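You operate a simulated robot arm through the tools that you are given. There is no shell and no other tool. Be economical: measure what you need, move in short steps, check, and stop when the job is done.

Carry out the task below with a simulated robot arm. There is one attempt and no reset: what you move stays moved.

TASK
Dry the wet number pad in the spot dryer for the time on the card.
Fine: hood shut, hands and what they hold out, while the lamp is on; hood open at the end. Where these are worked on the way, their far stop is far enough and under half their travel is too little: dryer hood.

Only the result counts: the job must be done as asked and must still hold three seconds after the hand-in. Knocking over, shifting, dropping, spilling or breaking anything else fails it.

THE ROBOT
A 6-joint arm with a two-finger parallel gripper, fixed in place. Base frame: the origin is at the foot of the arm, x ahead of it, y to its left, z up; the work surface is at about z = 800. Units: mm, degrees, N and s.
With the tool pointing down near the work surface it reaches from about 240 to 640 mm from the base axis. Its first joint turns from -66.0 to 66.0 degrees. Payload 2.7 kg.
The tool frame sits at the grasp point between the pads (the TCP): z along the fingers, y along the line on which they close. The tips reach 23 mm beyond it. The gripper opens to 94 mm. The fingers are 38 mm wide and 10 mm thick; the gripper's body (54 by 96 mm) begins 39 mm behind the TCP.
Orientation is told as [roll, pitch, yaw] about the base's x, y, z axes, in that order, counted from this pose: with the fingers straight down and closing along the base's y, the tool's x points along the base's -x, its y along +y and its z along -z.

THE INTERFACE
- The arm moves only by the tool arm_command. Its argument "plan" is a list of rows, each a list of 7 numbers: the shift along the tool's x, y, z in mm, then the turn, a rotation vector about the tool's x, y, z in degrees, then the gripper command, from -1 (shut) to 1 (fully open), values between in proportion. In form: [[x, y, z, wx, wy, wz, fingers], ...]. A call has 1 to 10 rows; each row shifts and turns the commanded pose from where the row before left it, along the tool's axes as they then stand. Rows are played at 5 a second. More than 50 mm and 8.6 degrees between two rows, or a gripper value outside its range, and nothing of the call is played. Where a pose cannot be reached the arm comes as near as it can. A force on the tool above 60 N (or 10 N above the force at the start of the call, whichever is more), or a blocked arm, ends the call early, and 0.2 s more pass. The fingers move at their own pace (about 45 mm/s each) and stop on an object; they squeeze with about 36 N. The grip force told is the motor's: it shows also when the fingers shut on nothing. Time passes only in rows, and 0.2 s behind the last, so rows that do not move let the fingers close. It gives the time, the measured TCP pose, the force on the tool (base axes), the opening and the grip force at its end, in the units of the frame above (readings bear some noise), with the torque about the TCP (base axes, N m) and any sound that the robot's microphone picked up, and new pictures: "pictures" is both (left out), scene, wrist or none.
- Cameras (640 x 400 px; columns grow to the right, rows downward): "scene" is fixed at [72.5, -433.3, 1392.7]; the picture's right is [0.78, -0.62, 0.00], its down [-0.41, -0.51, -0.75] and it looks along [0.47, 0.59, -0.66] (base axes); focal length 214 px, centre (320, 200). "wrist" rides on the gripper at [87, 16, -74] in the tool frame; the picture's right is [-0.18, 0.98, 0.00], its down [-0.58, -0.11, -0.81] and it looks along [-0.79, -0.15, 0.59] (tool axes); focal length 243 px, centre (320, 200). There is no depth. A picture from a camera that has moved, and an enlarged one, comes with that camera's place and axes in the base frame and with its lens.
- close_up(camera, box): a new picture of the part [left, top, right, bottom] of that camera's present view, enlarged. It takes no simulated time.
- sign_off(): hands the job in; it is judged then, once.

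Work in short steps. Places have to be worked out from the pictures, the camera data and where the tool is seen: move nearer, look again, correct. Check each grasp and each placing, and mend what went wrong. You have 120 turns and 200 pictures in all, those below and enlarged ones among them. Open the gripper and draw the arm clear of the work before you hand the job in, unless the task says otherwise; then end with one line.

The tools are called after ">>>" by a JSON object that holds its "op" and its "data". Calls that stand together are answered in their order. arm_command: Moves the arm, as the interface text tells. Its arguments: {"type":"object","properties":{"plan":{"type":"array","items":{"type":"array","items":{"type":"number"}}},"pictures":{"type":"string","enum":["both","scene","wrist","none"]}},"required":["plan"]} The other tools are called the same way: close_up (camera, box) takes an enlarged picture of a part of a camera's view; sign_off () hands the job in.

At the start:

```text
time: 0.0
eef_pos: [373.7, 204.1, 1202.9]
tcp_rot: [-0.1, 0.0, 0.0]
force: [-0.4, 0.6, -0.1]
ft_torque: [-0.03, -0.03, 0.03]
width: 93.9
grasp_force: 0.1
```

scene: 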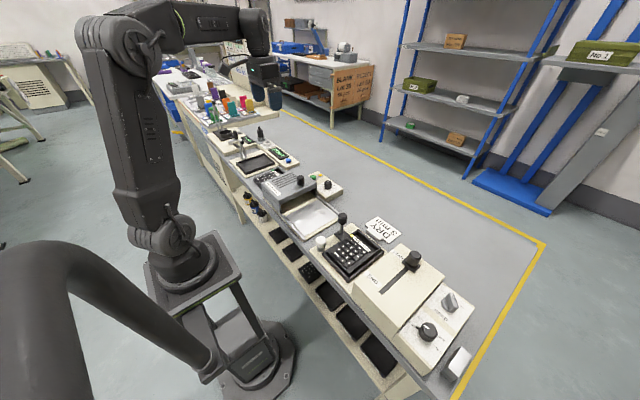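
wrist: 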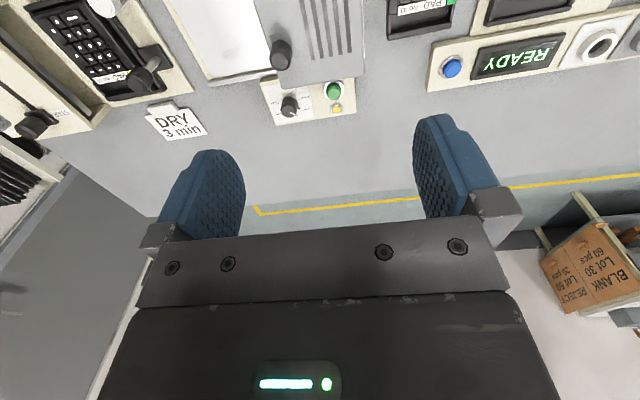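

The card reads "DRY 3 min". I'll take enlarged views to identify the stations.

>>> {"op": "close_up", "data": {"camera": "scene", "box": [220, 120, 380, 220]}}

>>> {"op": "close_up", "data": {"camera": "scene", "box": [300, 200, 492, 320]}}

>>> {"op": "close_up", "data": {"camera": "wrist", "box": [0, 0, 384, 240]}}

```text
4.00 times, centred on (300, 170) of scene
camera zoom: at [72.5, -433.3, 1392.7], right [0.78, -0.62, 0.0], down [-0.41, -0.51, -0.75], along [0.47, 0.59, -0.66], focal length 858 px, centre (400, 320)
```

zoom: 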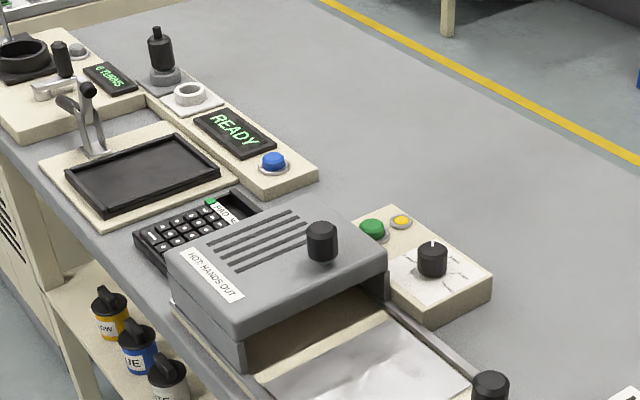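

```text
3.33 times, centred on (396, 260) of scene
camera zoom: at [72.5, -433.3, 1392.7], right [0.78, -0.62, 0.0], down [-0.41, -0.51, -0.75], along [0.47, 0.59, -0.66], focal length 715 px, centre (67, 0)
```

zoom: 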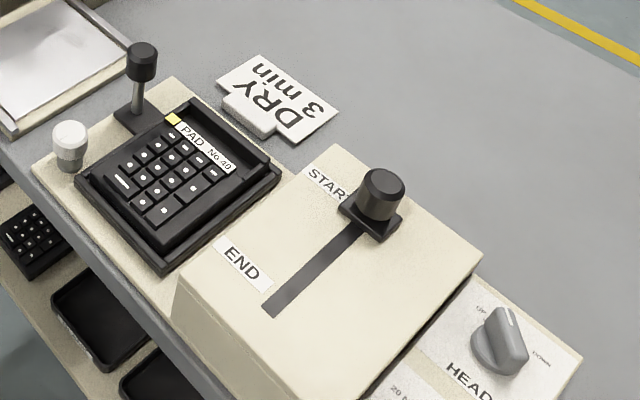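

```text
1.67 times, centred on (192, 120) of wrist
camera zoom: at [286.6, 219.3, 1277.7], right [0.18, 0.98, 0.0], down [0.58, -0.11, 0.81], along [0.79, -0.15, -0.59], focal length 404 px, centre (533, 333)
```

zoom: 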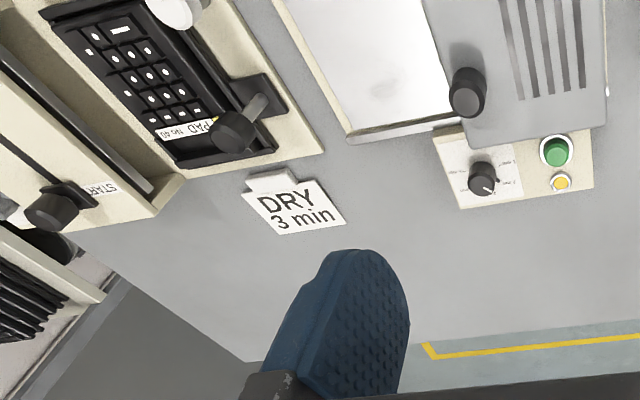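

I need to read the dryer's details and tell which pad is wet.

>>> {"op": "close_up", "data": {"camera": "scene", "box": [248, 165, 296, 195]}}

>>> {"op": "close_up", "data": {"camera": "scene", "box": [308, 168, 348, 193]}}

>>> {"op": "close_up", "data": {"camera": "scene", "box": [308, 205, 404, 285]}}

>>> {"op": "close_up", "data": {"camera": "scene", "box": [250, 170, 346, 250]}}

>>> {"op": "close_up", "data": {"camera": "scene", "box": [200, 110, 296, 190]}}

```text
13.33 times, centred on (272, 180) of scene
camera zoom: at [72.5, -433.3, 1392.7], right [0.78, -0.62, 0.0], down [-0.41, -0.51, -0.75], along [0.47, 0.59, -0.66], focal length 2860 px, centre (960, 467)
```

zoom: 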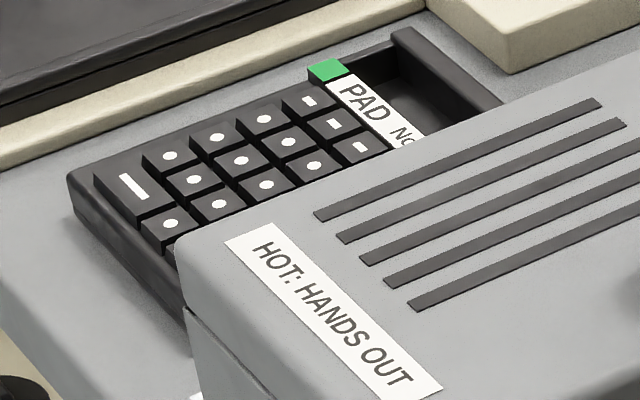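

```text
16.00 times, centred on (328, 180) of scene
camera zoom: at [72.5, -433.3, 1392.7], right [0.78, -0.62, 0.0], down [-0.41, -0.51, -0.75], along [0.47, 0.59, -0.66], focal length 3432 px, centre (192, 512)
```

zoom: 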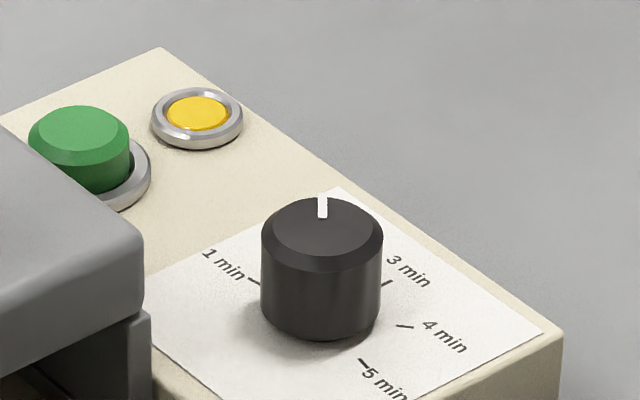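

```text
5.00 times, centred on (356, 245) of scene
camera zoom: at [72.5, -433.3, 1392.7], right [0.78, -0.62, 0.0], down [-0.41, -0.51, -0.75], along [0.47, 0.59, -0.66], focal length 1072 px, centre (140, -25)
```

zoom: 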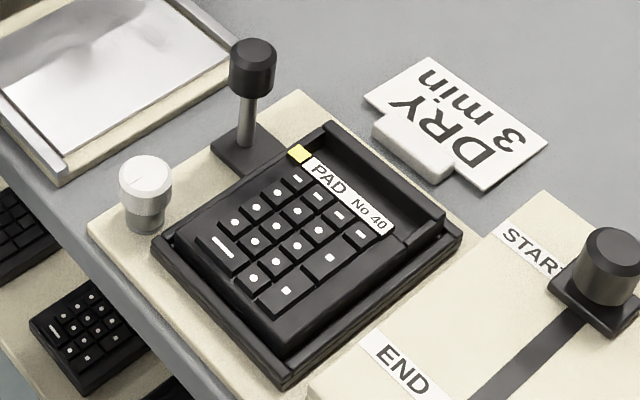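

```text
5.00 times, centred on (298, 210) of scene
camera zoom: at [72.5, -433.3, 1392.7], right [0.78, -0.62, 0.0], down [-0.41, -0.51, -0.75], along [0.47, 0.59, -0.66], focal length 1072 px, centre (430, 150)
```

zoom: 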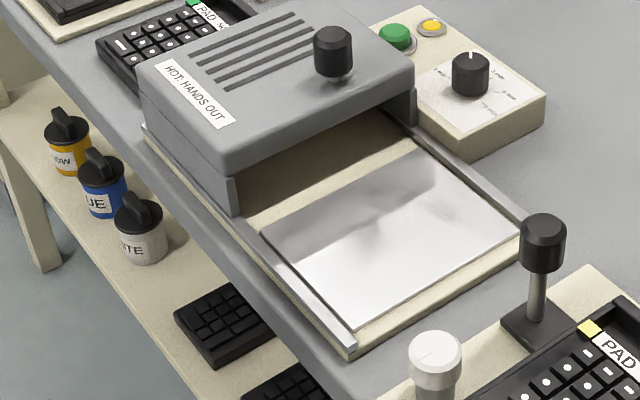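

```text
5.00 times, centred on (248, 150) of scene
camera zoom: at [72.5, -433.3, 1392.7], right [0.78, -0.62, 0.0], down [-0.41, -0.51, -0.75], along [0.47, 0.59, -0.66], focal length 1072 px, centre (680, 450)
```

zoom: 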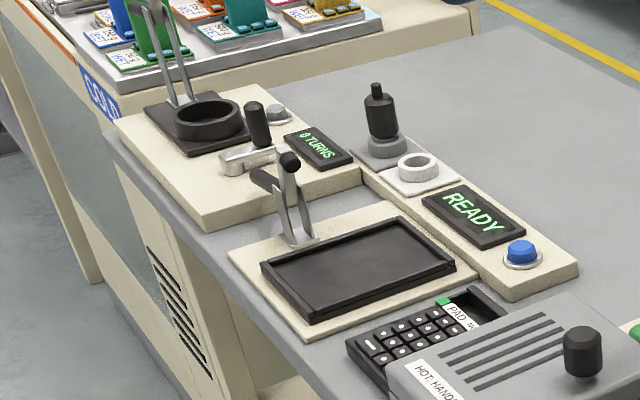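

I need evidence for which pad is wet; I'll zoom on each pad and on labels elsewhere.

>>> {"op": "close_up", "data": {"camera": "scene", "box": [330, 225, 394, 265]}}

>>> {"op": "close_up", "data": {"camera": "wrist", "box": [0, 0, 192, 120]}}

>>> {"op": "close_up", "data": {"camera": "wrist", "box": [380, 0, 540, 100]}}

>>> {"op": "close_up", "data": {"camera": "scene", "box": [380, 240, 508, 400]}}

```text
10.00 times, centred on (362, 245) of scene
camera zoom: at [72.5, -433.3, 1392.7], right [0.78, -0.62, 0.0], down [-0.41, -0.51, -0.75], along [0.47, 0.59, -0.66], focal length 2145 px, centre (-100, -250)
```

zoom: 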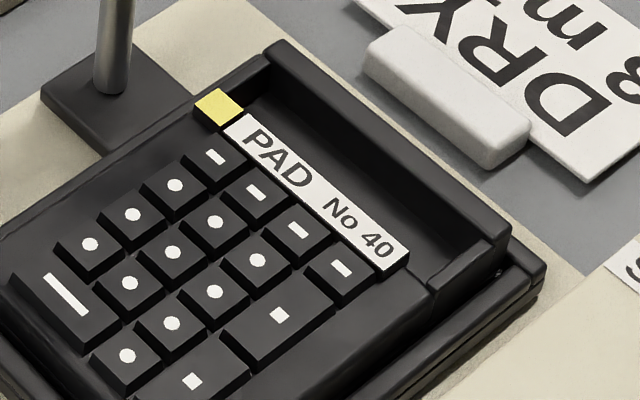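

```text
3.33 times, centred on (96, 60) of wrist
camera zoom: at [286.6, 219.3, 1277.7], right [0.18, 0.98, 0.0], down [0.58, -0.11, 0.81], along [0.79, -0.15, -0.59], focal length 809 px, centre (1067, 667)
```

zoom: 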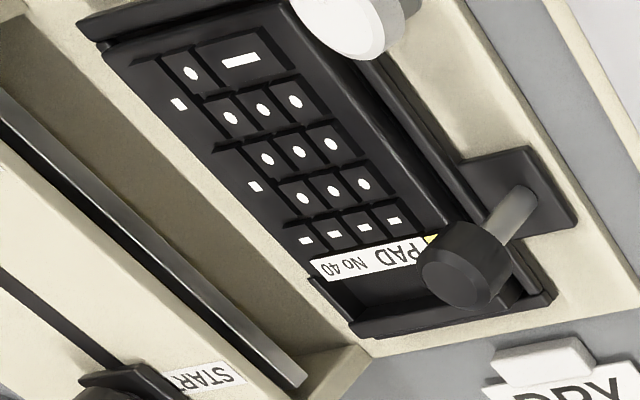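

```text
4.00 times, centred on (460, 50) of wrist
camera zoom: at [286.6, 219.3, 1277.7], right [0.18, 0.98, 0.0], down [0.58, -0.11, 0.81], along [0.79, -0.15, -0.59], focal length 970 px, centre (-240, 800)
```

zoom: 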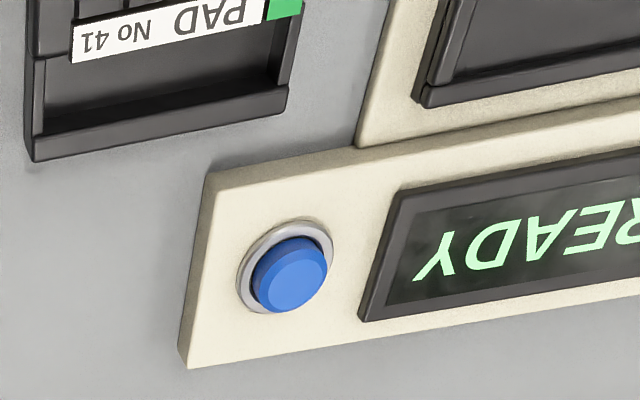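

```text
2.50 times, centred on (444, 320) of scene
camera zoom: at [72.5, -433.3, 1392.7], right [0.78, -0.62, 0.0], down [-0.41, -0.51, -0.75], along [0.47, 0.59, -0.66], focal length 536 px, centre (10, -100)
```

zoom: 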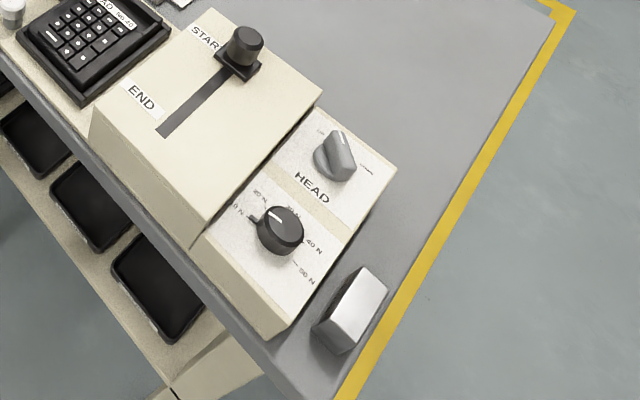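

Pads No 40 (about x=402, y=-188) and No 41 (about x=389, y=345) look alike from afar. I'll tilt the wrist camera and look at No 41 from above first.

>>> {"op": "arm_command", "data": {"plan": [[0, 0, 0, 0, 7, 0, 1], [0, 0, 0, 0, 7, 0, 1], [0, 0, 0, 0, 7, 0, 1], [0, 0, 0, 0, 7, 0, 1], [0, 0, 0, 0, 7, 0, 1], [-14, 32, 33, 0, 0, 0, 1], [-14, 32, 33, 0, 0, 0, 1], [-14, 32, 33, 0, 0, 0, 1], [-14, 32, 33, 0, 0, 0, 1], [-14, 32, 33, 0, 0, 0, 1]], "pictures": "wrist"}}

```text
time: 2.2
eef_pos: [312.5, 358.1, 991.5]
tcp_rot: [0.0, 35.0, 0.0]
force: [1.2, 0.5, -0.8]
ft_torque: [-0.01, 0.0, 0.05]
width: 93.7
grasp_force: 0.0
out of reach, approached as far as the arm can: row 4, 5
camera wrist: at [283.6, 374.4, 1102.6], right [0.15, 0.98, -0.1], down [0.94, -0.11, 0.33], along [0.31, -0.15, -0.94], focal length 243 px, centre (320, 200)
```

wrist: 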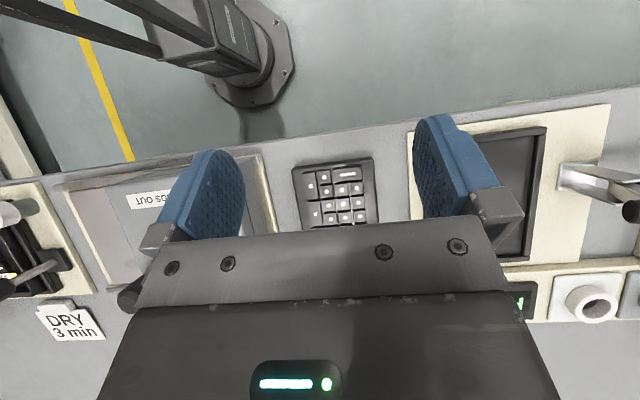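

>>> {"op": "close_up", "data": {"camera": "wrist", "box": [270, 140, 398, 220]}}

>>> {"op": "close_up", "data": {"camera": "scene", "box": [230, 150, 310, 200]}}

```text
5.00 times, centred on (334, 180) of wrist
camera zoom: at [283.6, 374.4, 1102.6], right [0.15, 0.98, -0.1], down [0.94, -0.11, 0.33], along [0.31, -0.15, -0.94], focal length 1213 px, centre (250, 300)
```

zoom: 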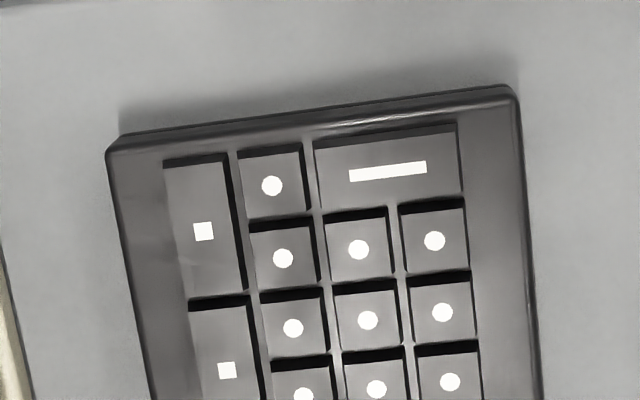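

```text
8.00 times, centred on (270, 175) of scene
camera zoom: at [72.5, -433.3, 1392.7], right [0.78, -0.62, 0.0], down [-0.41, -0.51, -0.75], along [0.47, 0.59, -0.66], focal length 1716 px, centre (720, 400)
```

zoom: 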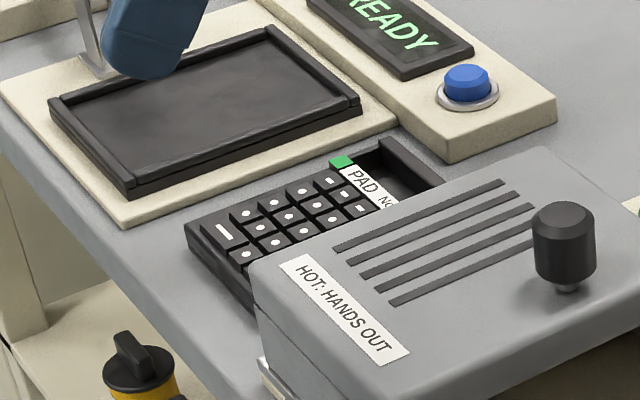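

No 41 shows a greyish sheen from here. I'll look at No 40 from the same kind of angle to compare.

>>> {"op": "arm_command", "data": {"plan": [[26, 0, -37, 0, 0, 0, 1], [0, -50, 0, 0, 0, 0, 1], [0, -50, 0, 0, 0, 0, 1], [0, -50, 0, 0, 0, 0, 1], [0, -50, 0, 0, 0, 0, 1], [0, -50, 0, 0, 0, 0, 1], [0, -50, 0, 0, 0, 0, 1], [0, -50, 0, 0, 0, 0, 1], [0, -50, 0, 0, 0, 0, 1], [0, -50, 0, 0, 0, 0, 1]], "pictures": "wrist"}}

```text
time: 4.4
eef_pos: [313.0, -90.4, 1036.9]
tcp_rot: [0.1, 35.0, 0.1]
force: [0.0, 0.0, -0.1]
ft_torque: [0.03, 0.0, 0.0]
width: 94.1
grasp_force: 0.1
camera wrist: at [283.9, -74.8, 1146.9], right [0.15, 0.98, -0.1], down [0.94, -0.11, 0.33], along [0.31, -0.15, -0.94], focal length 243 px, centre (320, 200)
```

wrist: 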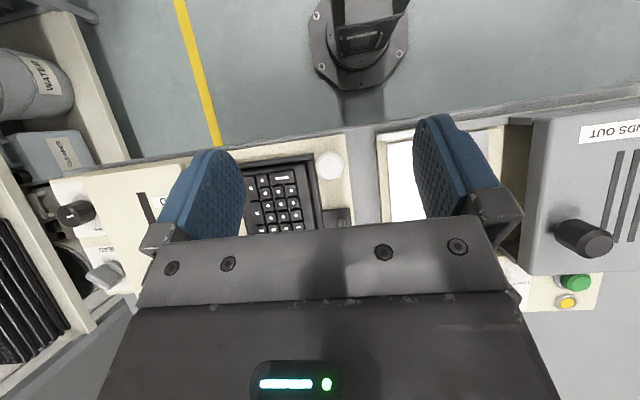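

>>> {"op": "arm_command", "data": {"plan": [[0, -42, 0, 0, 0, 0, 1], [0, -42, 0, 0, 0, 0, 1], [-26, 0, 37, 0, 0, 0, 1]], "pictures": "none"}}

>>> {"op": "close_up", "data": {"camera": "wrist", "box": [270, 140, 430, 240]}}

```text
time: 5.2
eef_pos: [315.0, -171.7, 990.7]
tcp_rot: [-0.1, 34.9, 0.0]
force: [0.0, 0.3, -0.3]
ft_torque: [-0.06, -0.01, -0.02]
width: 94.1
grasp_force: 0.0
```

```text
4.00 times, centred on (350, 190) of wrist
camera zoom: at [286.4, -156.2, 1101.4], right [0.15, 0.98, -0.11], down [0.94, -0.11, 0.33], along [0.31, -0.15, -0.94], focal length 970 px, centre (200, 240)
```

zoom: 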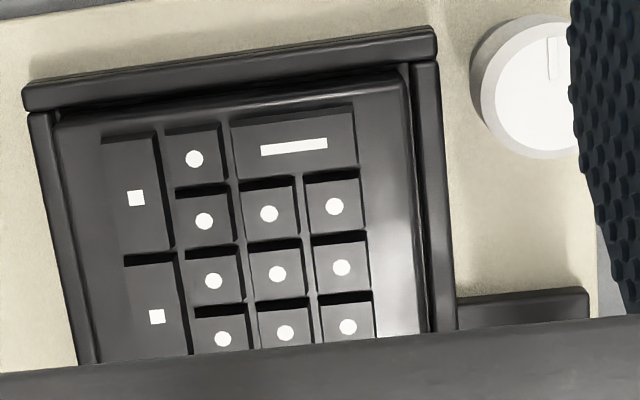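

>>> {"op": "close_up", "data": {"camera": "wrist", "box": [340, 170, 388, 225]}}

>>> {"op": "close_up", "data": {"camera": "wrist", "box": [0, 0, 240, 400]}}

>>> {"op": "close_up", "data": {"camera": "scene", "box": [315, 210, 395, 285]}}

```text
7.27 times, centred on (364, 198) of wrist
camera zoom: at [286.4, -156.2, 1101.4], right [0.15, 0.98, -0.11], down [0.94, -0.11, 0.33], along [0.31, -0.15, -0.94], focal length 1764 px, centre (0, 218)
```

zoom: 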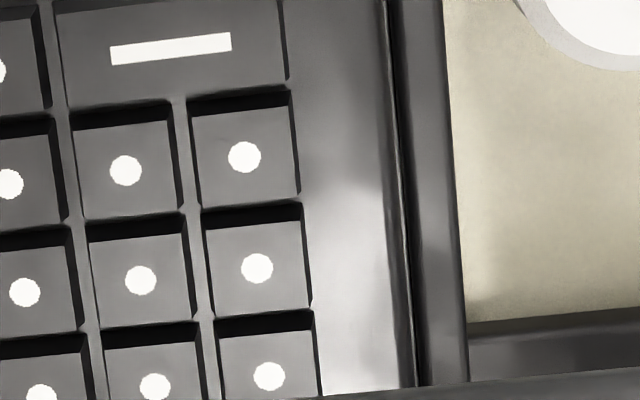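

```text
1.00 times, centred on (120, 200) of wrist (not enlarged: the box is as wide or as high as the picture)
camera zoom: at [286.4, -156.2, 1101.4], right [0.15, 0.98, -0.11], down [0.94, -0.11, 0.33], along [0.31, -0.15, -0.94], focal length 243 px, centre (520, 200)
```

zoom: 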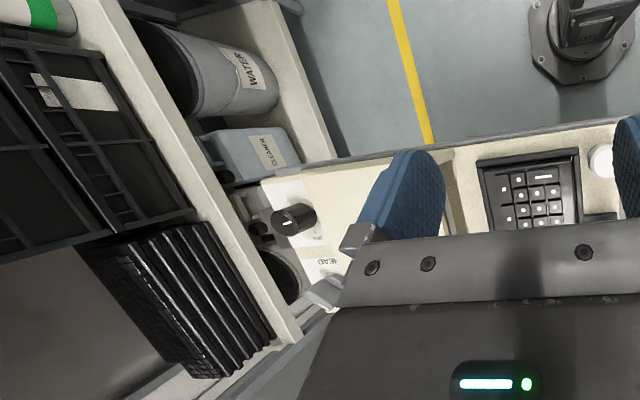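

```text
5.33 times, centred on (355, 248) of scene
camera zoom: at [72.4, -433.3, 1392.7], right [0.78, -0.62, 0.0], down [-0.41, -0.51, -0.75], along [0.47, 0.59, -0.66], focal length 1144 px, centre (133, -53)
```

zoom: 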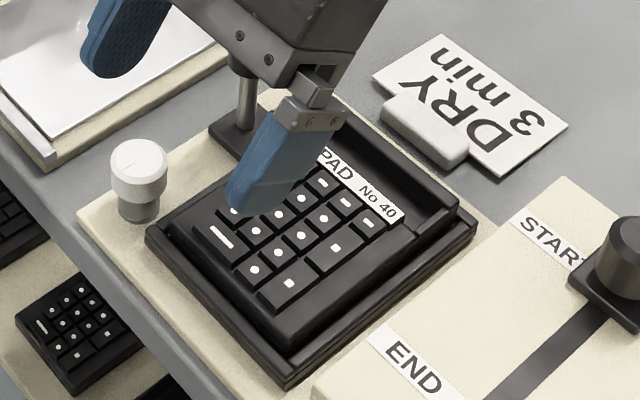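

The coloured corners look like paint spots, so wetness should show as gloss on a spot. I'll back the arm off and zoom hard on both.

>>> {"op": "arm_command", "data": {"plan": [[26, 0, -37, 0, 0, 0, 1], [0, 50, 0, 0, 0, 0, 1], [0, 50, 0, 0, 0, 0, 1], [0, 50, 0, 0, 0, 0, 1]], "pictures": "none"}}

>>> {"op": "close_up", "data": {"camera": "scene", "box": [348, 228, 364, 238]}}

>>> {"op": "close_up", "data": {"camera": "scene", "box": [264, 165, 280, 175]}}

```text
time: 6.2
eef_pos: [312.9, -21.8, 1036.7]
tcp_rot: [0.0, 35.1, 0.0]
force: [0.6, 0.3, 0.2]
ft_torque: [-0.02, -0.04, 0.04]
width: 94.3
grasp_force: 0.1
```

```text
16.00 times, centred on (356, 233) of scene
camera zoom: at [72.4, -433.3, 1392.7], right [0.78, -0.62, 0.0], down [-0.41, -0.51, -0.75], along [0.47, 0.59, -0.66], focal length 3432 px, centre (-256, -328)
```

zoom: 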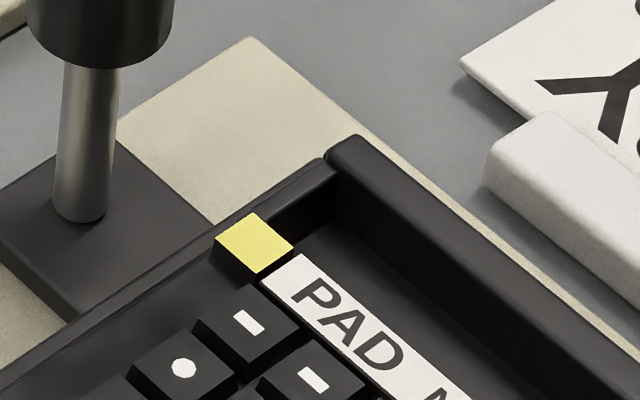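

```text
16.00 times, centred on (272, 170) of scene
camera zoom: at [72.4, -433.3, 1392.7], right [0.78, -0.62, 0.0], down [-0.41, -0.51, -0.75], along [0.47, 0.59, -0.66], focal length 3432 px, centre (1088, 680)
```

zoom: 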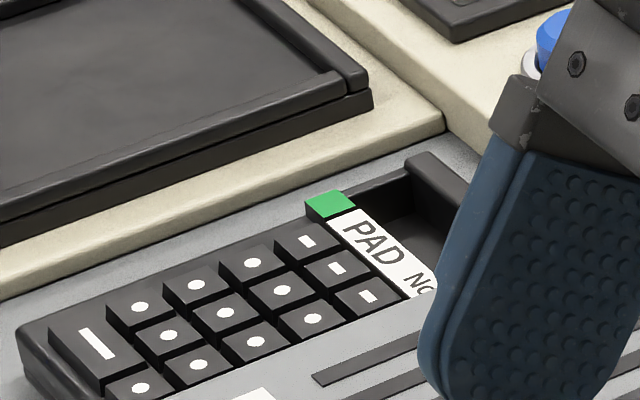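

The spots look flat from the scene camera. I'll level the tool and view the label/spot end of pad 40 from nearby with the wrist camera.

>>> {"op": "arm_command", "data": {"plan": [[0, -25, 0, 0, -7, 0, 1], [0, -25, 0, 0, -7, 0, 1], [0, -25, 0, 0, -7, 0, 1], [0, -25, 0, 0, -7, 0, 1], [0, -25, 0, 0, -7, 0, 1], [-30, -20, 0, 0, 0, 0, 1], [-30, 0, 0, 0, 0, 0, 1]], "pictures": "wrist"}}

>>> {"op": "close_up", "data": {"camera": "wrist", "box": [220, 0, 420, 125]}}

```text
time: 7.8
eef_pos: [375.6, -168.4, 1037.2]
tcp_rot: [-0.1, -0.1, 0.0]
force: [0.8, -0.5, 0.2]
ft_torque: [-0.02, 0.01, 0.01]
width: 94.0
grasp_force: 0.0
camera wrist: at [286.7, -152.9, 1112.5], right [0.18, 0.98, 0.0], down [0.58, -0.11, 0.81], along [0.79, -0.15, -0.59], focal length 243 px, centre (320, 200)
```

wrist: 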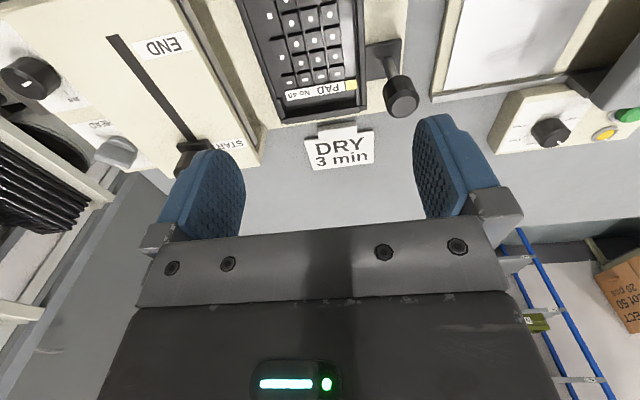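

```text
3.20 times, centred on (320, 62) of wrist
camera zoom: at [286.7, -152.9, 1112.5], right [0.18, 0.98, 0.0], down [0.58, -0.11, 0.81], along [0.79, -0.15, -0.59], focal length 776 px, centre (320, 640)
```

zoom: 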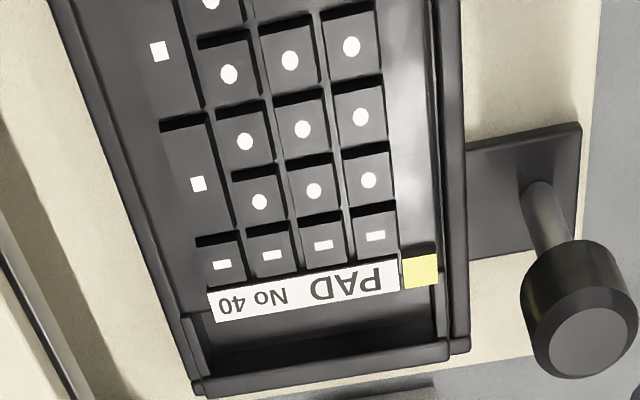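

Now the same view of pad 41.

>>> {"op": "arm_command", "data": {"plan": [[0, 50, 0, 0, 0, 0, 1], [0, 50, 0, 0, 0, 0, 1], [0, 50, 0, 0, 0, 0, 1], [0, 50, 0, 0, 0, 0, 1], [0, 50, 0, 0, 0, 0, 1], [0, 50, 0, 0, 0, 0, 1], [0, 50, 0, 0, 0, 0, 1], [0, 50, 0, 0, 0, 0, 1], [0, 50, 0, 0, 0, 0, 1], [10, 50, 0, 0, 0, 0, 1]], "pictures": "none"}}

>>> {"op": "arm_command", "data": {"plan": [[0, 30, 0, 0, 0, 0, 1], [0, 0, 0, 0, 0, 0, 1]], "pictures": "wrist"}}

>>> {"op": "close_up", "data": {"camera": "wrist", "box": [220, 0, 420, 125]}}

```text
refused: row 10 steps farther than a row can; nothing moved
```

```text
time: 8.4
eef_pos: [371.7, -137.0, 1037.9]
tcp_rot: [0.0, 0.0, 0.1]
force: [-0.5, -0.4, -0.8]
ft_torque: [-0.03, 0.03, -0.04]
width: 94.0
grasp_force: 0.0
camera wrist: at [286.4, -121.8, 1112.6], right [0.18, 0.98, 0.0], down [0.58, -0.11, 0.81], along [0.79, -0.15, -0.59], focal length 243 px, centre (320, 200)
```

wrist: 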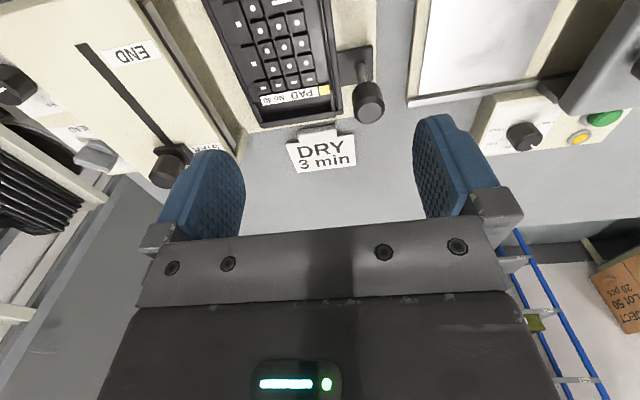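

```text
3.20 times, centred on (320, 62) of wrist
camera zoom: at [286.4, -121.8, 1112.6], right [0.18, 0.98, 0.0], down [0.58, -0.11, 0.81], along [0.79, -0.15, -0.59], focal length 776 px, centre (320, 640)
```

zoom: 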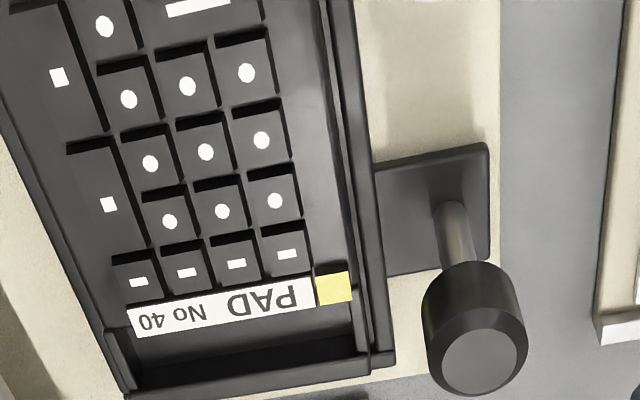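

>>> {"op": "arm_command", "data": {"plan": [[0, 49, 0, 0, 0, 0, 1], [0, 50, 0, 0, 0, 0, 1], [0, 50, 0, 0, 0, 0, 1], [0, 50, 0, 0, 0, 0, 1], [0, 50, 0, 0, 0, 0, 1], [0, 50, 0, 0, 0, 0, 1], [0, 50, 0, 0, 0, 0, 1], [0, 50, 0, 0, 0, 0, 1], [0, 50, 0, 0, 0, 0, 1], [10, 48, 0, 0, 0, 0, 1]], "pictures": "wrist"}}

>>> {"op": "close_up", "data": {"camera": "wrist", "box": [220, 0, 420, 125]}}

```text
time: 10.6
eef_pos: [364.9, 358.7, 1040.0]
tcp_rot: [0.0, -0.1, 0.0]
force: [-0.1, 0.9, 0.4]
ft_torque: [-0.03, 0.01, 0.02]
width: 94.1
grasp_force: 0.0
camera wrist: at [277.6, 374.8, 1115.3], right [0.18, 0.98, 0.0], down [0.58, -0.11, 0.81], along [0.79, -0.15, -0.59], focal length 243 px, centre (320, 200)
```

wrist: 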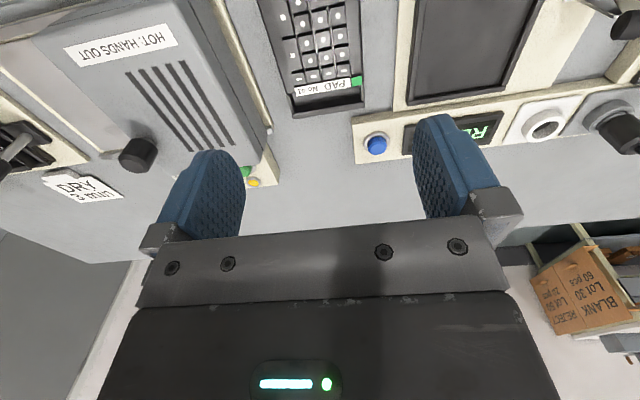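

```text
3.20 times, centred on (320, 62) of wrist
camera zoom: at [277.6, 374.8, 1115.3], right [0.18, 0.98, 0.0], down [0.58, -0.11, 0.81], along [0.79, -0.15, -0.59], focal length 776 px, centre (320, 640)
```

zoom: 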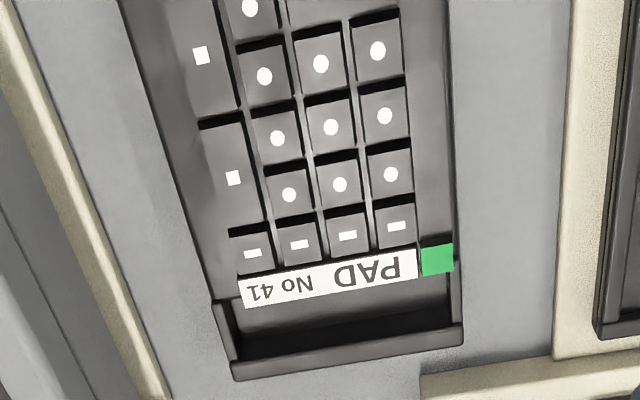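

The bright band on pad 40 is a mirror-like reflection beside the arm's dark reflection. I'll shift the arm so pad 41 would show the same reflection if it were equally glossy.

>>> {"op": "arm_command", "data": {"plan": [[0, -30, 0, 0, 0, 0, 1], [0, -20, 0, 0, 0, 0, 1]], "pictures": "none"}}

>>> {"op": "close_up", "data": {"camera": "wrist", "box": [260, 0, 460, 125]}}

```text
time: 11.2
eef_pos: [362.6, 306.8, 1038.9]
tcp_rot: [-0.1, 0.1, 0.0]
force: [-0.4, 0.3, -0.7]
ft_torque: [-0.01, 0.0, 0.04]
width: 94.1
grasp_force: 0.0
```

```text
3.20 times, centred on (360, 62) of wrist
camera zoom: at [276.5, 323.7, 1114.0], right [0.18, 0.98, 0.0], down [0.58, -0.11, 0.81], along [0.79, -0.15, -0.59], focal length 776 px, centre (192, 640)
```

zoom: 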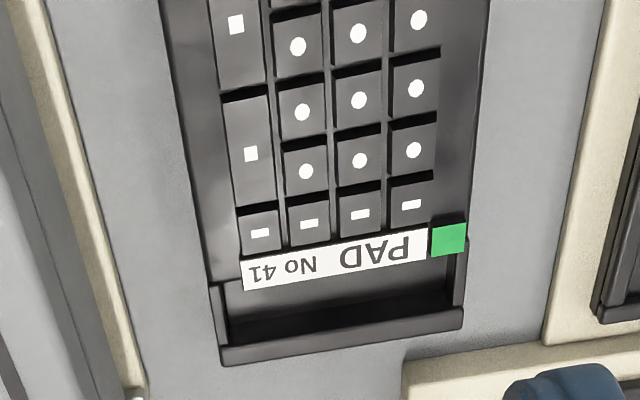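

Pad 41 stays matte where pad 40 mirrored; with its yellow tag, the water/cleaner at that station and the card beside it, I take No 40 as the wet pad. Now I survey the dryer from nearer.

>>> {"op": "arm_command", "data": {"plan": [[0, -50, 0, 0, 0, 0, 1], [0, -50, 0, 0, 0, 0, 1], [0, -50, 0, 0, 0, 0, 1], [0, -50, 0, 0, 0, 0, 1], [0, -30, 0, 0, 0, 0, 1], [0, 0, 0, 0, 0, 0, 1]], "pictures": "wrist"}}

>>> {"op": "close_up", "data": {"camera": "wrist", "box": [200, 0, 520, 200]}}

```text
time: 12.6
eef_pos: [363.5, 77.5, 1038.5]
tcp_rot: [-0.1, 0.0, 0.0]
force: [-0.3, -0.6, 1.0]
ft_torque: [-0.01, 0.03, 0.0]
width: 93.9
grasp_force: 0.0
camera wrist: at [276.2, 93.3, 1113.5], right [0.18, 0.98, 0.0], down [0.58, -0.11, 0.81], along [0.79, -0.15, -0.59], focal length 243 px, centre (320, 200)
```

wrist: 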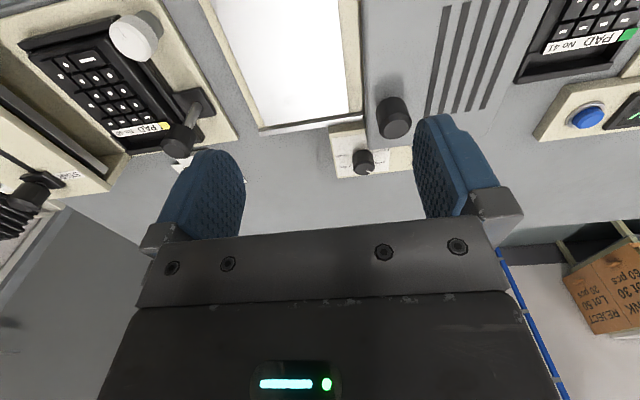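

```text
2.00 times, centred on (360, 100) of wrist
camera zoom: at [276.2, 93.3, 1113.5], right [0.18, 0.98, 0.0], down [0.58, -0.11, 0.81], along [0.79, -0.15, -0.59], focal length 485 px, centre (240, 400)
```

zoom: 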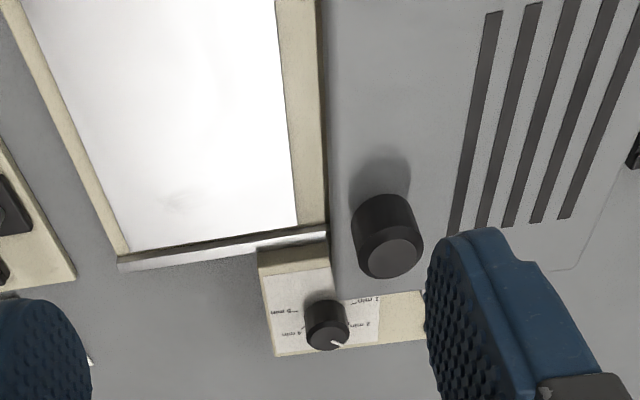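

Estimates: hood knob top at about (432,136,922), dial top at (549,110,858) set at 2 min, green button about (536,198), bed x 317–485, y -38–115. The pads look about 96 mm wide, with a recessed end wall that can be gripped. I'll look closely at pad 40's end.

>>> {"op": "arm_command", "data": {"plan": [[-10, -47, 0, 0, 0, 0, 1], [-10, -47, 0, 0, 0, 0, 1], [-10, -47, 0, 0, 0, 0, 1], [-10, -47, 0, 0, 0, 0, 1], [-10, -47, 0, 0, 0, 0, 1], [-7, -30, 20, 0, 0, 0, 1], [0, 0, 40, 0, 0, 0, 1], [0, 0, 18, 0, 0, 0, 1], [0, 0, 0, 0, 0, 0, 1]], "pictures": "both"}}

>>> {"op": "close_up", "data": {"camera": "wrist", "box": [200, 20, 440, 170]}}

```text
time: 14.6
eef_pos: [420.3, -189.3, 958.5]
tcp_rot: [0.0, 0.1, 0.0]
force: [-0.7, 0.4, -0.4]
ft_torque: [-0.02, 0.01, -0.03]
width: 94.0
grasp_force: 0.0
camera wrist: at [332.8, -173.4, 1034.6], right [0.18, 0.98, 0.0], down [0.58, -0.11, 0.81], along [0.79, -0.15, -0.59], focal length 243 px, centre (320, 200)
```

scene: 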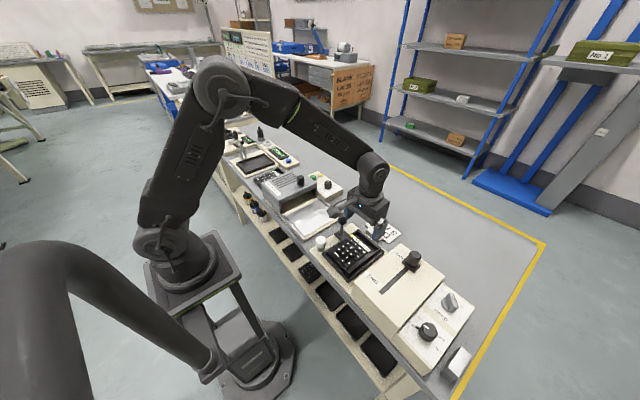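
wrist: 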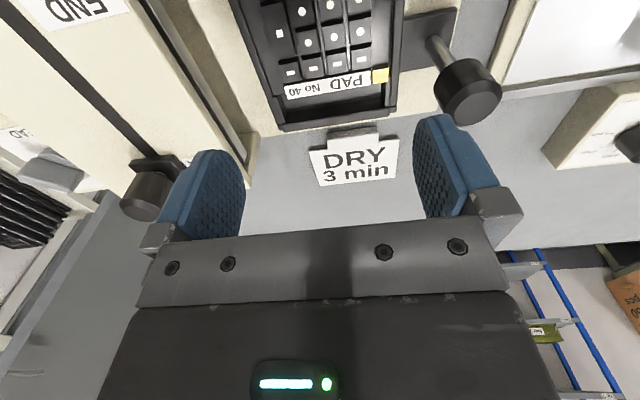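

```text
2.67 times, centred on (320, 95) of wrist
camera zoom: at [332.8, -173.4, 1034.6], right [0.18, 0.98, 0.0], down [0.58, -0.11, 0.81], along [0.79, -0.15, -0.59], focal length 647 px, centre (320, 480)
```

zoom: 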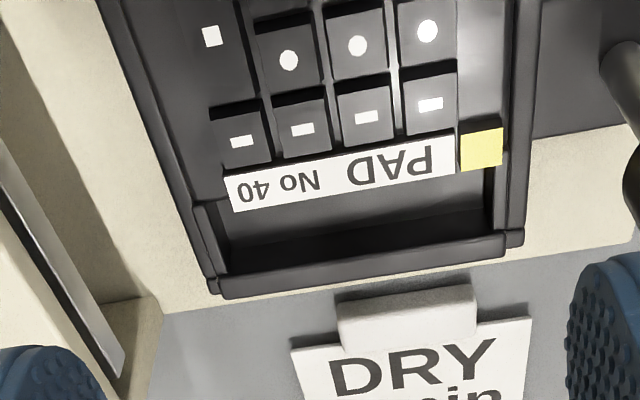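

A notice board is visible on the back wall now; I'll read it, and look at the end wall from the scene side.

>>> {"op": "close_up", "data": {"camera": "scene", "box": [210, 20, 274, 70]}}

>>> {"op": "close_up", "data": {"camera": "scene", "box": [130, 0, 210, 50]}}

>>> {"op": "close_up", "data": {"camera": "scene", "box": [345, 220, 393, 250]}}

```text
8.00 times, centred on (242, 45) of scene
camera zoom: at [72.5, -433.3, 1392.7], right [0.78, -0.62, 0.0], down [-0.41, -0.51, -0.75], along [0.47, 0.59, -0.66], focal length 1716 px, centre (944, 1440)
```

zoom: 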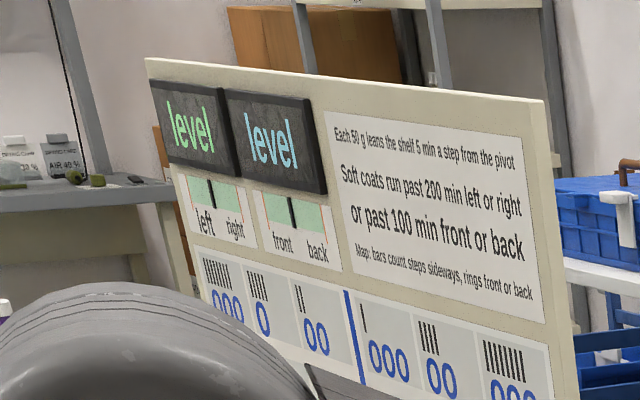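

```text
8.00 times, centred on (170, 25) of scene
camera zoom: at [72.5, -433.3, 1392.7], right [0.78, -0.62, 0.0], down [-0.41, -0.51, -0.75], along [0.47, 0.59, -0.66], focal length 1716 px, centre (1520, 1600)
```

zoom: 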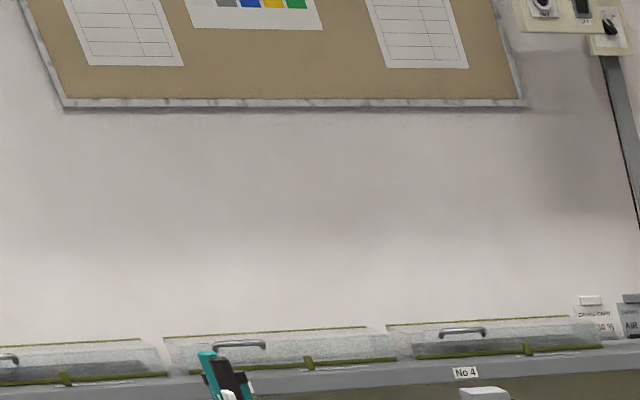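

```text
13.33 times, centred on (369, 235) of scene
camera zoom: at [72.5, -433.3, 1392.7], right [0.78, -0.62, 0.0], down [-0.41, -0.51, -0.75], along [0.47, 0.59, -0.66], focal length 2860 px, centre (-333, -267)
```

zoom: 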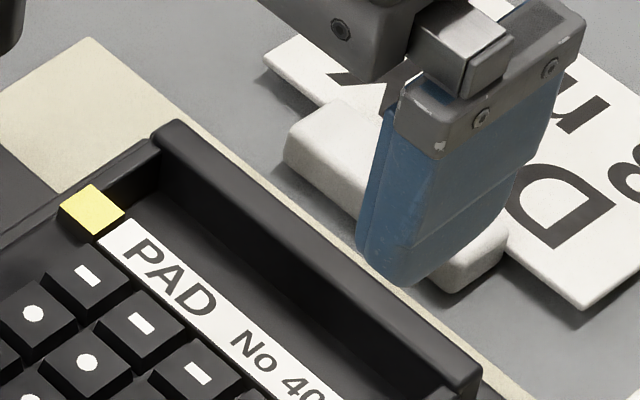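

>>> {"op": "close_up", "data": {"camera": "wrist", "box": [368, 60, 400, 80]}}

>>> {"op": "close_up", "data": {"camera": "scene", "box": [140, 0, 188, 30]}}

```text
16.00 times, centred on (384, 70) of wrist
camera zoom: at [332.8, -173.4, 1034.6], right [0.18, 0.98, 0.0], down [0.58, -0.11, 0.81], along [0.79, -0.15, -0.59], focal length 3882 px, centre (-704, 2280)
```

zoom: 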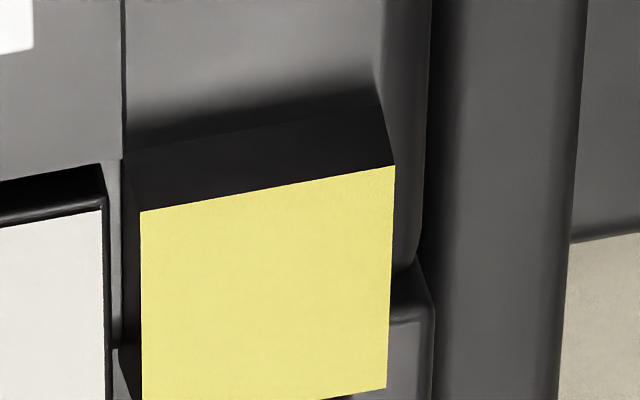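

```text
13.33 times, centred on (164, 15) of scene
camera zoom: at [72.5, -433.3, 1392.7], right [0.78, -0.62, 0.0], down [-0.41, -0.51, -0.75], along [0.47, 0.59, -0.66], focal length 2860 px, centre (2400, 2667)
```

zoom: 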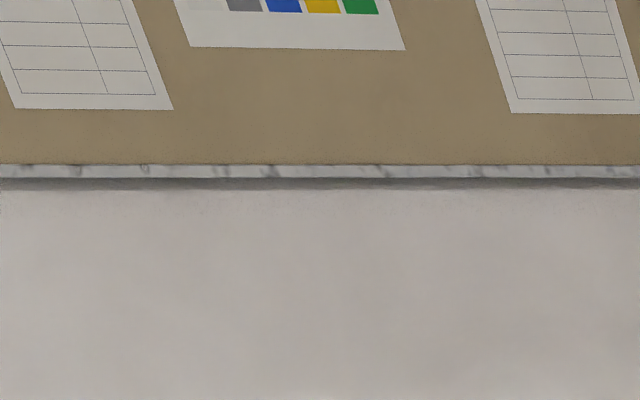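

The wall poster has colour squares that might be a legend; I'll raise the arm, yaw toward +y and tip the camera up to read it.

>>> {"op": "arm_command", "data": {"plan": [[0, 0, -50, 0, 0, 0, 1], [0, 0, -50, 0, 0, 0, 1], [0, 20, -40, 0, 0, -8, 1], [0, 0, -40, 0, 0, -8, 1], [0, 0, 0, 0, 0, -8, 1], [0, 0, 0, 0, 0, -8, 1], [0, 0, 0, 0, 0, -8, 1], [0, 0, 0, 0, 0, -8, 1], [0, 0, 0, 0, 0, -8, 1], [0, 0, 0, 0, 0, -8, 1]], "pictures": "none"}}

>>> {"op": "arm_command", "data": {"plan": [[0, 0, 0, 0, -8, 0, 1], [0, 0, 0, 0, -8, 0, 1], [0, 0, 0, 0, -8, 0, 1], [0, 0, 0, 0, -8, 0, 1], [0, 0, 0, 0, -8, 0, 1], [0, 0, 0, 0, -8, 0, 1], [0, 0, 0, 0, 0, 0, 1]], "pictures": "wrist"}}

```text
time: 16.8
eef_pos: [420.9, -167.4, 1139.3]
tcp_rot: [0.0, 0.0, 64.2]
force: [0.4, -0.2, 0.1]
ft_torque: [0.01, 0.02, 0.02]
width: 93.8
grasp_force: 0.1
```

```text
time: 18.4
eef_pos: [421.6, -168.4, 1139.4]
tcp_rot: [-0.1, -48.2, 64.1]
force: [0.5, 0.6, 0.1]
ft_torque: [0.0, -0.01, 0.0]
width: 93.8
grasp_force: 0.0
camera wrist: at [356.3, -262.2, 1125.0], right [-0.83, 0.54, 0.14], down [0.0, -0.24, 0.97], along [0.56, 0.81, 0.2], focal length 243 px, centre (320, 200)
```

wrist: 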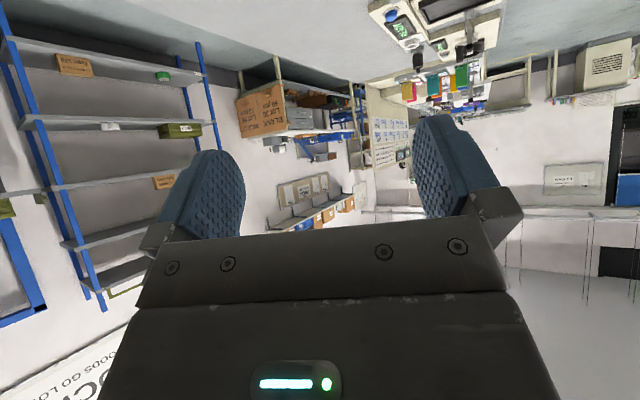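

>>> {"op": "arm_command", "data": {"plan": [[0, 0, 0, 5.9, 0, -5.3, 1], [0, 0, 0, 5.9, 0, -5.3, 1], [0, 0, 0, 5.9, 0, -5.3, 1]], "pictures": "wrist"}}

>>> {"op": "close_up", "data": {"camera": "wrist", "box": [240, 80, 420, 220]}}

```text
time: 19.2
eef_pos: [422.0, -166.6, 1138.6]
tcp_rot: [-33.6, -43.4, 85.9]
force: [0.2, -0.3, -0.6]
ft_torque: [-0.03, 0.01, -0.02]
width: 93.7
grasp_force: 0.0
camera wrist: at [358.5, -262.9, 1118.6], right [-0.78, 0.57, -0.27], down [-0.36, -0.05, 0.93], along [0.51, 0.82, 0.25], focal length 243 px, centre (320, 200)
```

wrist: 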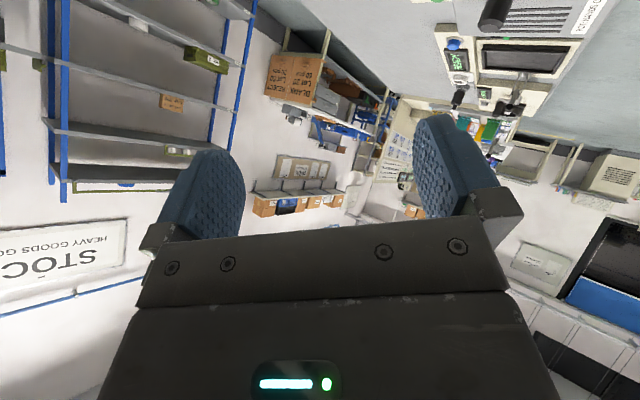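

```text
2.86 times, centred on (330, 150) of wrist
camera zoom: at [358.5, -262.9, 1118.6], right [-0.78, 0.57, -0.27], down [-0.36, -0.05, 0.93], along [0.51, 0.82, 0.25], focal length 693 px, centre (291, 343)
```

zoom: 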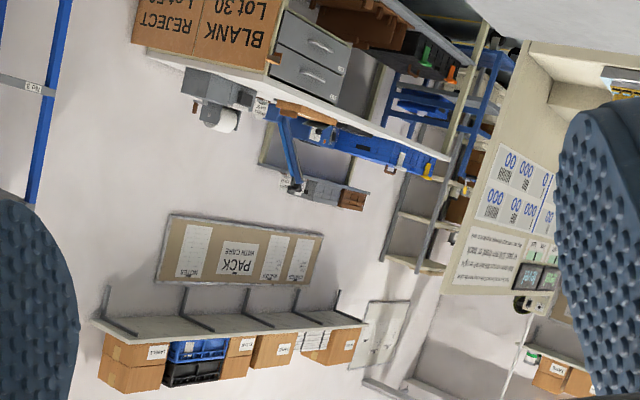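

I rolled the wrong way; undo that and yaw properly.

>>> {"op": "arm_command", "data": {"plan": [[0, 0, 0, -5.9, 0, 5.3, 1], [0, 0, 0, -5.9, 0, 5.3, 1], [0, 0, 0, -5.9, 0, 5.3, 1], [0, 0, 0, -5.9, 0, -5.3, 1], [0, 0, 0, -5.9, 0, -5.3, 1], [0, 0, 0, -5.9, 0, -5.3, 1], [0, 0, 0, 0, 0, 0, 1]], "pictures": "wrist"}}

>>> {"op": "close_up", "data": {"camera": "wrist", "box": [240, 100, 420, 220]}}

```text
time: 20.8
eef_pos: [420.7, -167.7, 1140.9]
tcp_rot: [0.1, -48.1, 88.0]
force: [-0.3, 0.2, 1.1]
ft_torque: [0.02, -0.04, 0.03]
width: 93.9
grasp_force: 0.0
camera wrist: at [400.1, -280.5, 1125.5], right [-0.98, 0.16, 0.14], down [0.1, -0.21, 0.97], along [0.18, 0.96, 0.19], focal length 243 px, centre (320, 200)
```

wrist: 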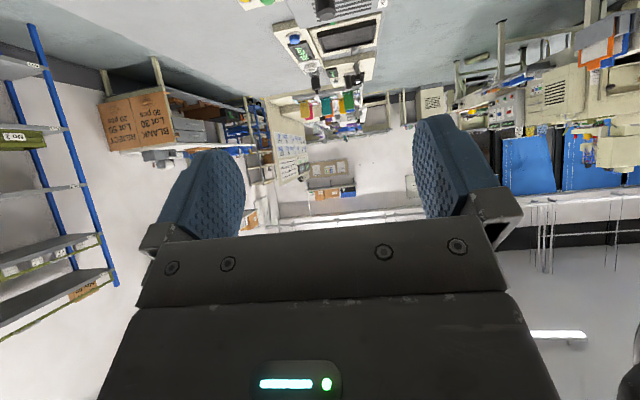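

```text
3.33 times, centred on (330, 160) of wrist
camera zoom: at [400.1, -280.5, 1125.5], right [-0.98, 0.16, 0.14], down [0.1, -0.21, 0.97], along [0.18, 0.96, 0.19], focal length 809 px, centre (287, 333)
```

zoom: 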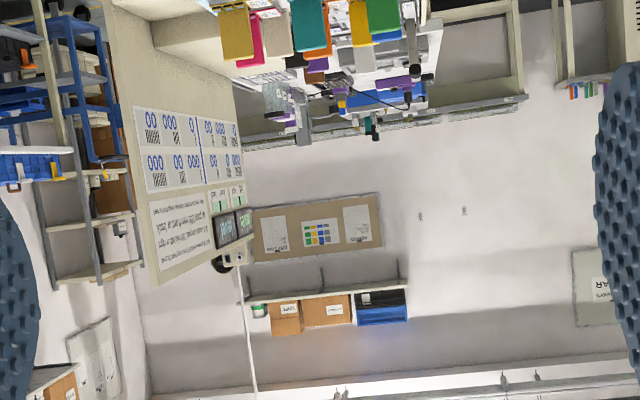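

The poster is only a colour chart. The gloss test also holds locally: pad 40 mirrors light where its matte nest frame beside it doesn't, so No 40 is the wet one. Its end wall is at x≈461–468, y≈-185, top z≈845, with a recess about 19 mm deep behind it. I level the tool at yaw 90 and go above it.

>>> {"op": "arm_command", "data": {"plan": [[0, 0, 0, 0, 8, 0, 0.4], [0, 0, 0, 0, 8, 0, 0], [0, 0, 0, 0, 8, 0, -0.2], [0, 0, 0, 0, 8, 0, -0.4], [0, 0, 0, 0, 8, 0, -0.574], [0, 0, 0, 0, 8, 0, -0.574], [8, -22, 45, 0, 0, -2, -0.574], [9, -23, 43, 0, 0, 0, -0.574], [0, 0, 50, 0, 0, 0, -0.574], [0, 0, 50, 0, 0, 0, -0.574]], "pictures": "none"}}

>>> {"op": "arm_command", "data": {"plan": [[0, 0, 30, 0, 0, 0, -0.574], [0, 0, 0, 0, 0, 0, -0.574]], "pictures": "wrist"}}

>>> {"op": "close_up", "data": {"camera": "scene", "box": [335, 205, 399, 245]}}

```text
refused: row 7 steps farther than a row can; nothing moved
```

```text
time: 21.4
eef_pos: [419.6, -145.7, 1118.6]
tcp_rot: [0.1, -48.0, 87.8]
force: [-0.5, -0.8, -0.3]
ft_torque: [0.01, 0.02, 0.0]
width: 41.1
grasp_force: 0.1
camera wrist: at [399.9, -258.5, 1105.0], right [-0.98, 0.16, 0.14], down [0.1, -0.21, 0.97], along [0.19, 0.96, 0.19], focal length 243 px, centre (320, 200)
```

wrist: 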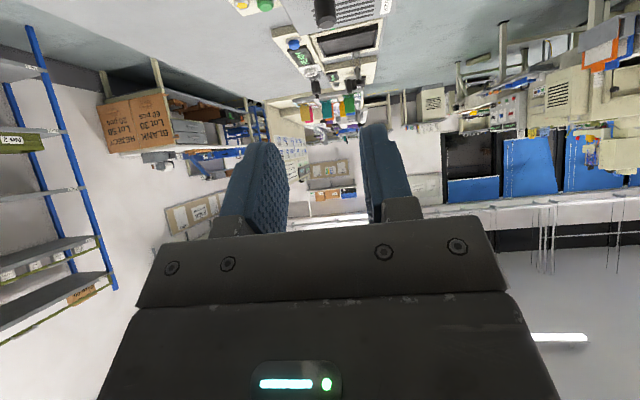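

```text
10.00 times, centred on (367, 225) of scene
camera zoom: at [72.5, -433.3, 1392.7], right [0.78, -0.62, 0.0], down [-0.41, -0.51, -0.75], along [0.47, 0.59, -0.66], focal length 2145 px, centre (-150, -50)
```

zoom: 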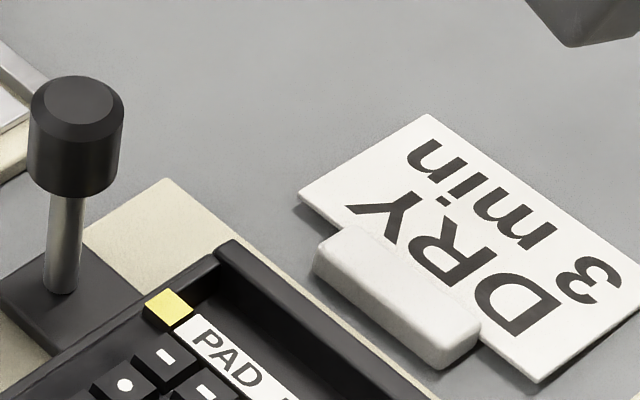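

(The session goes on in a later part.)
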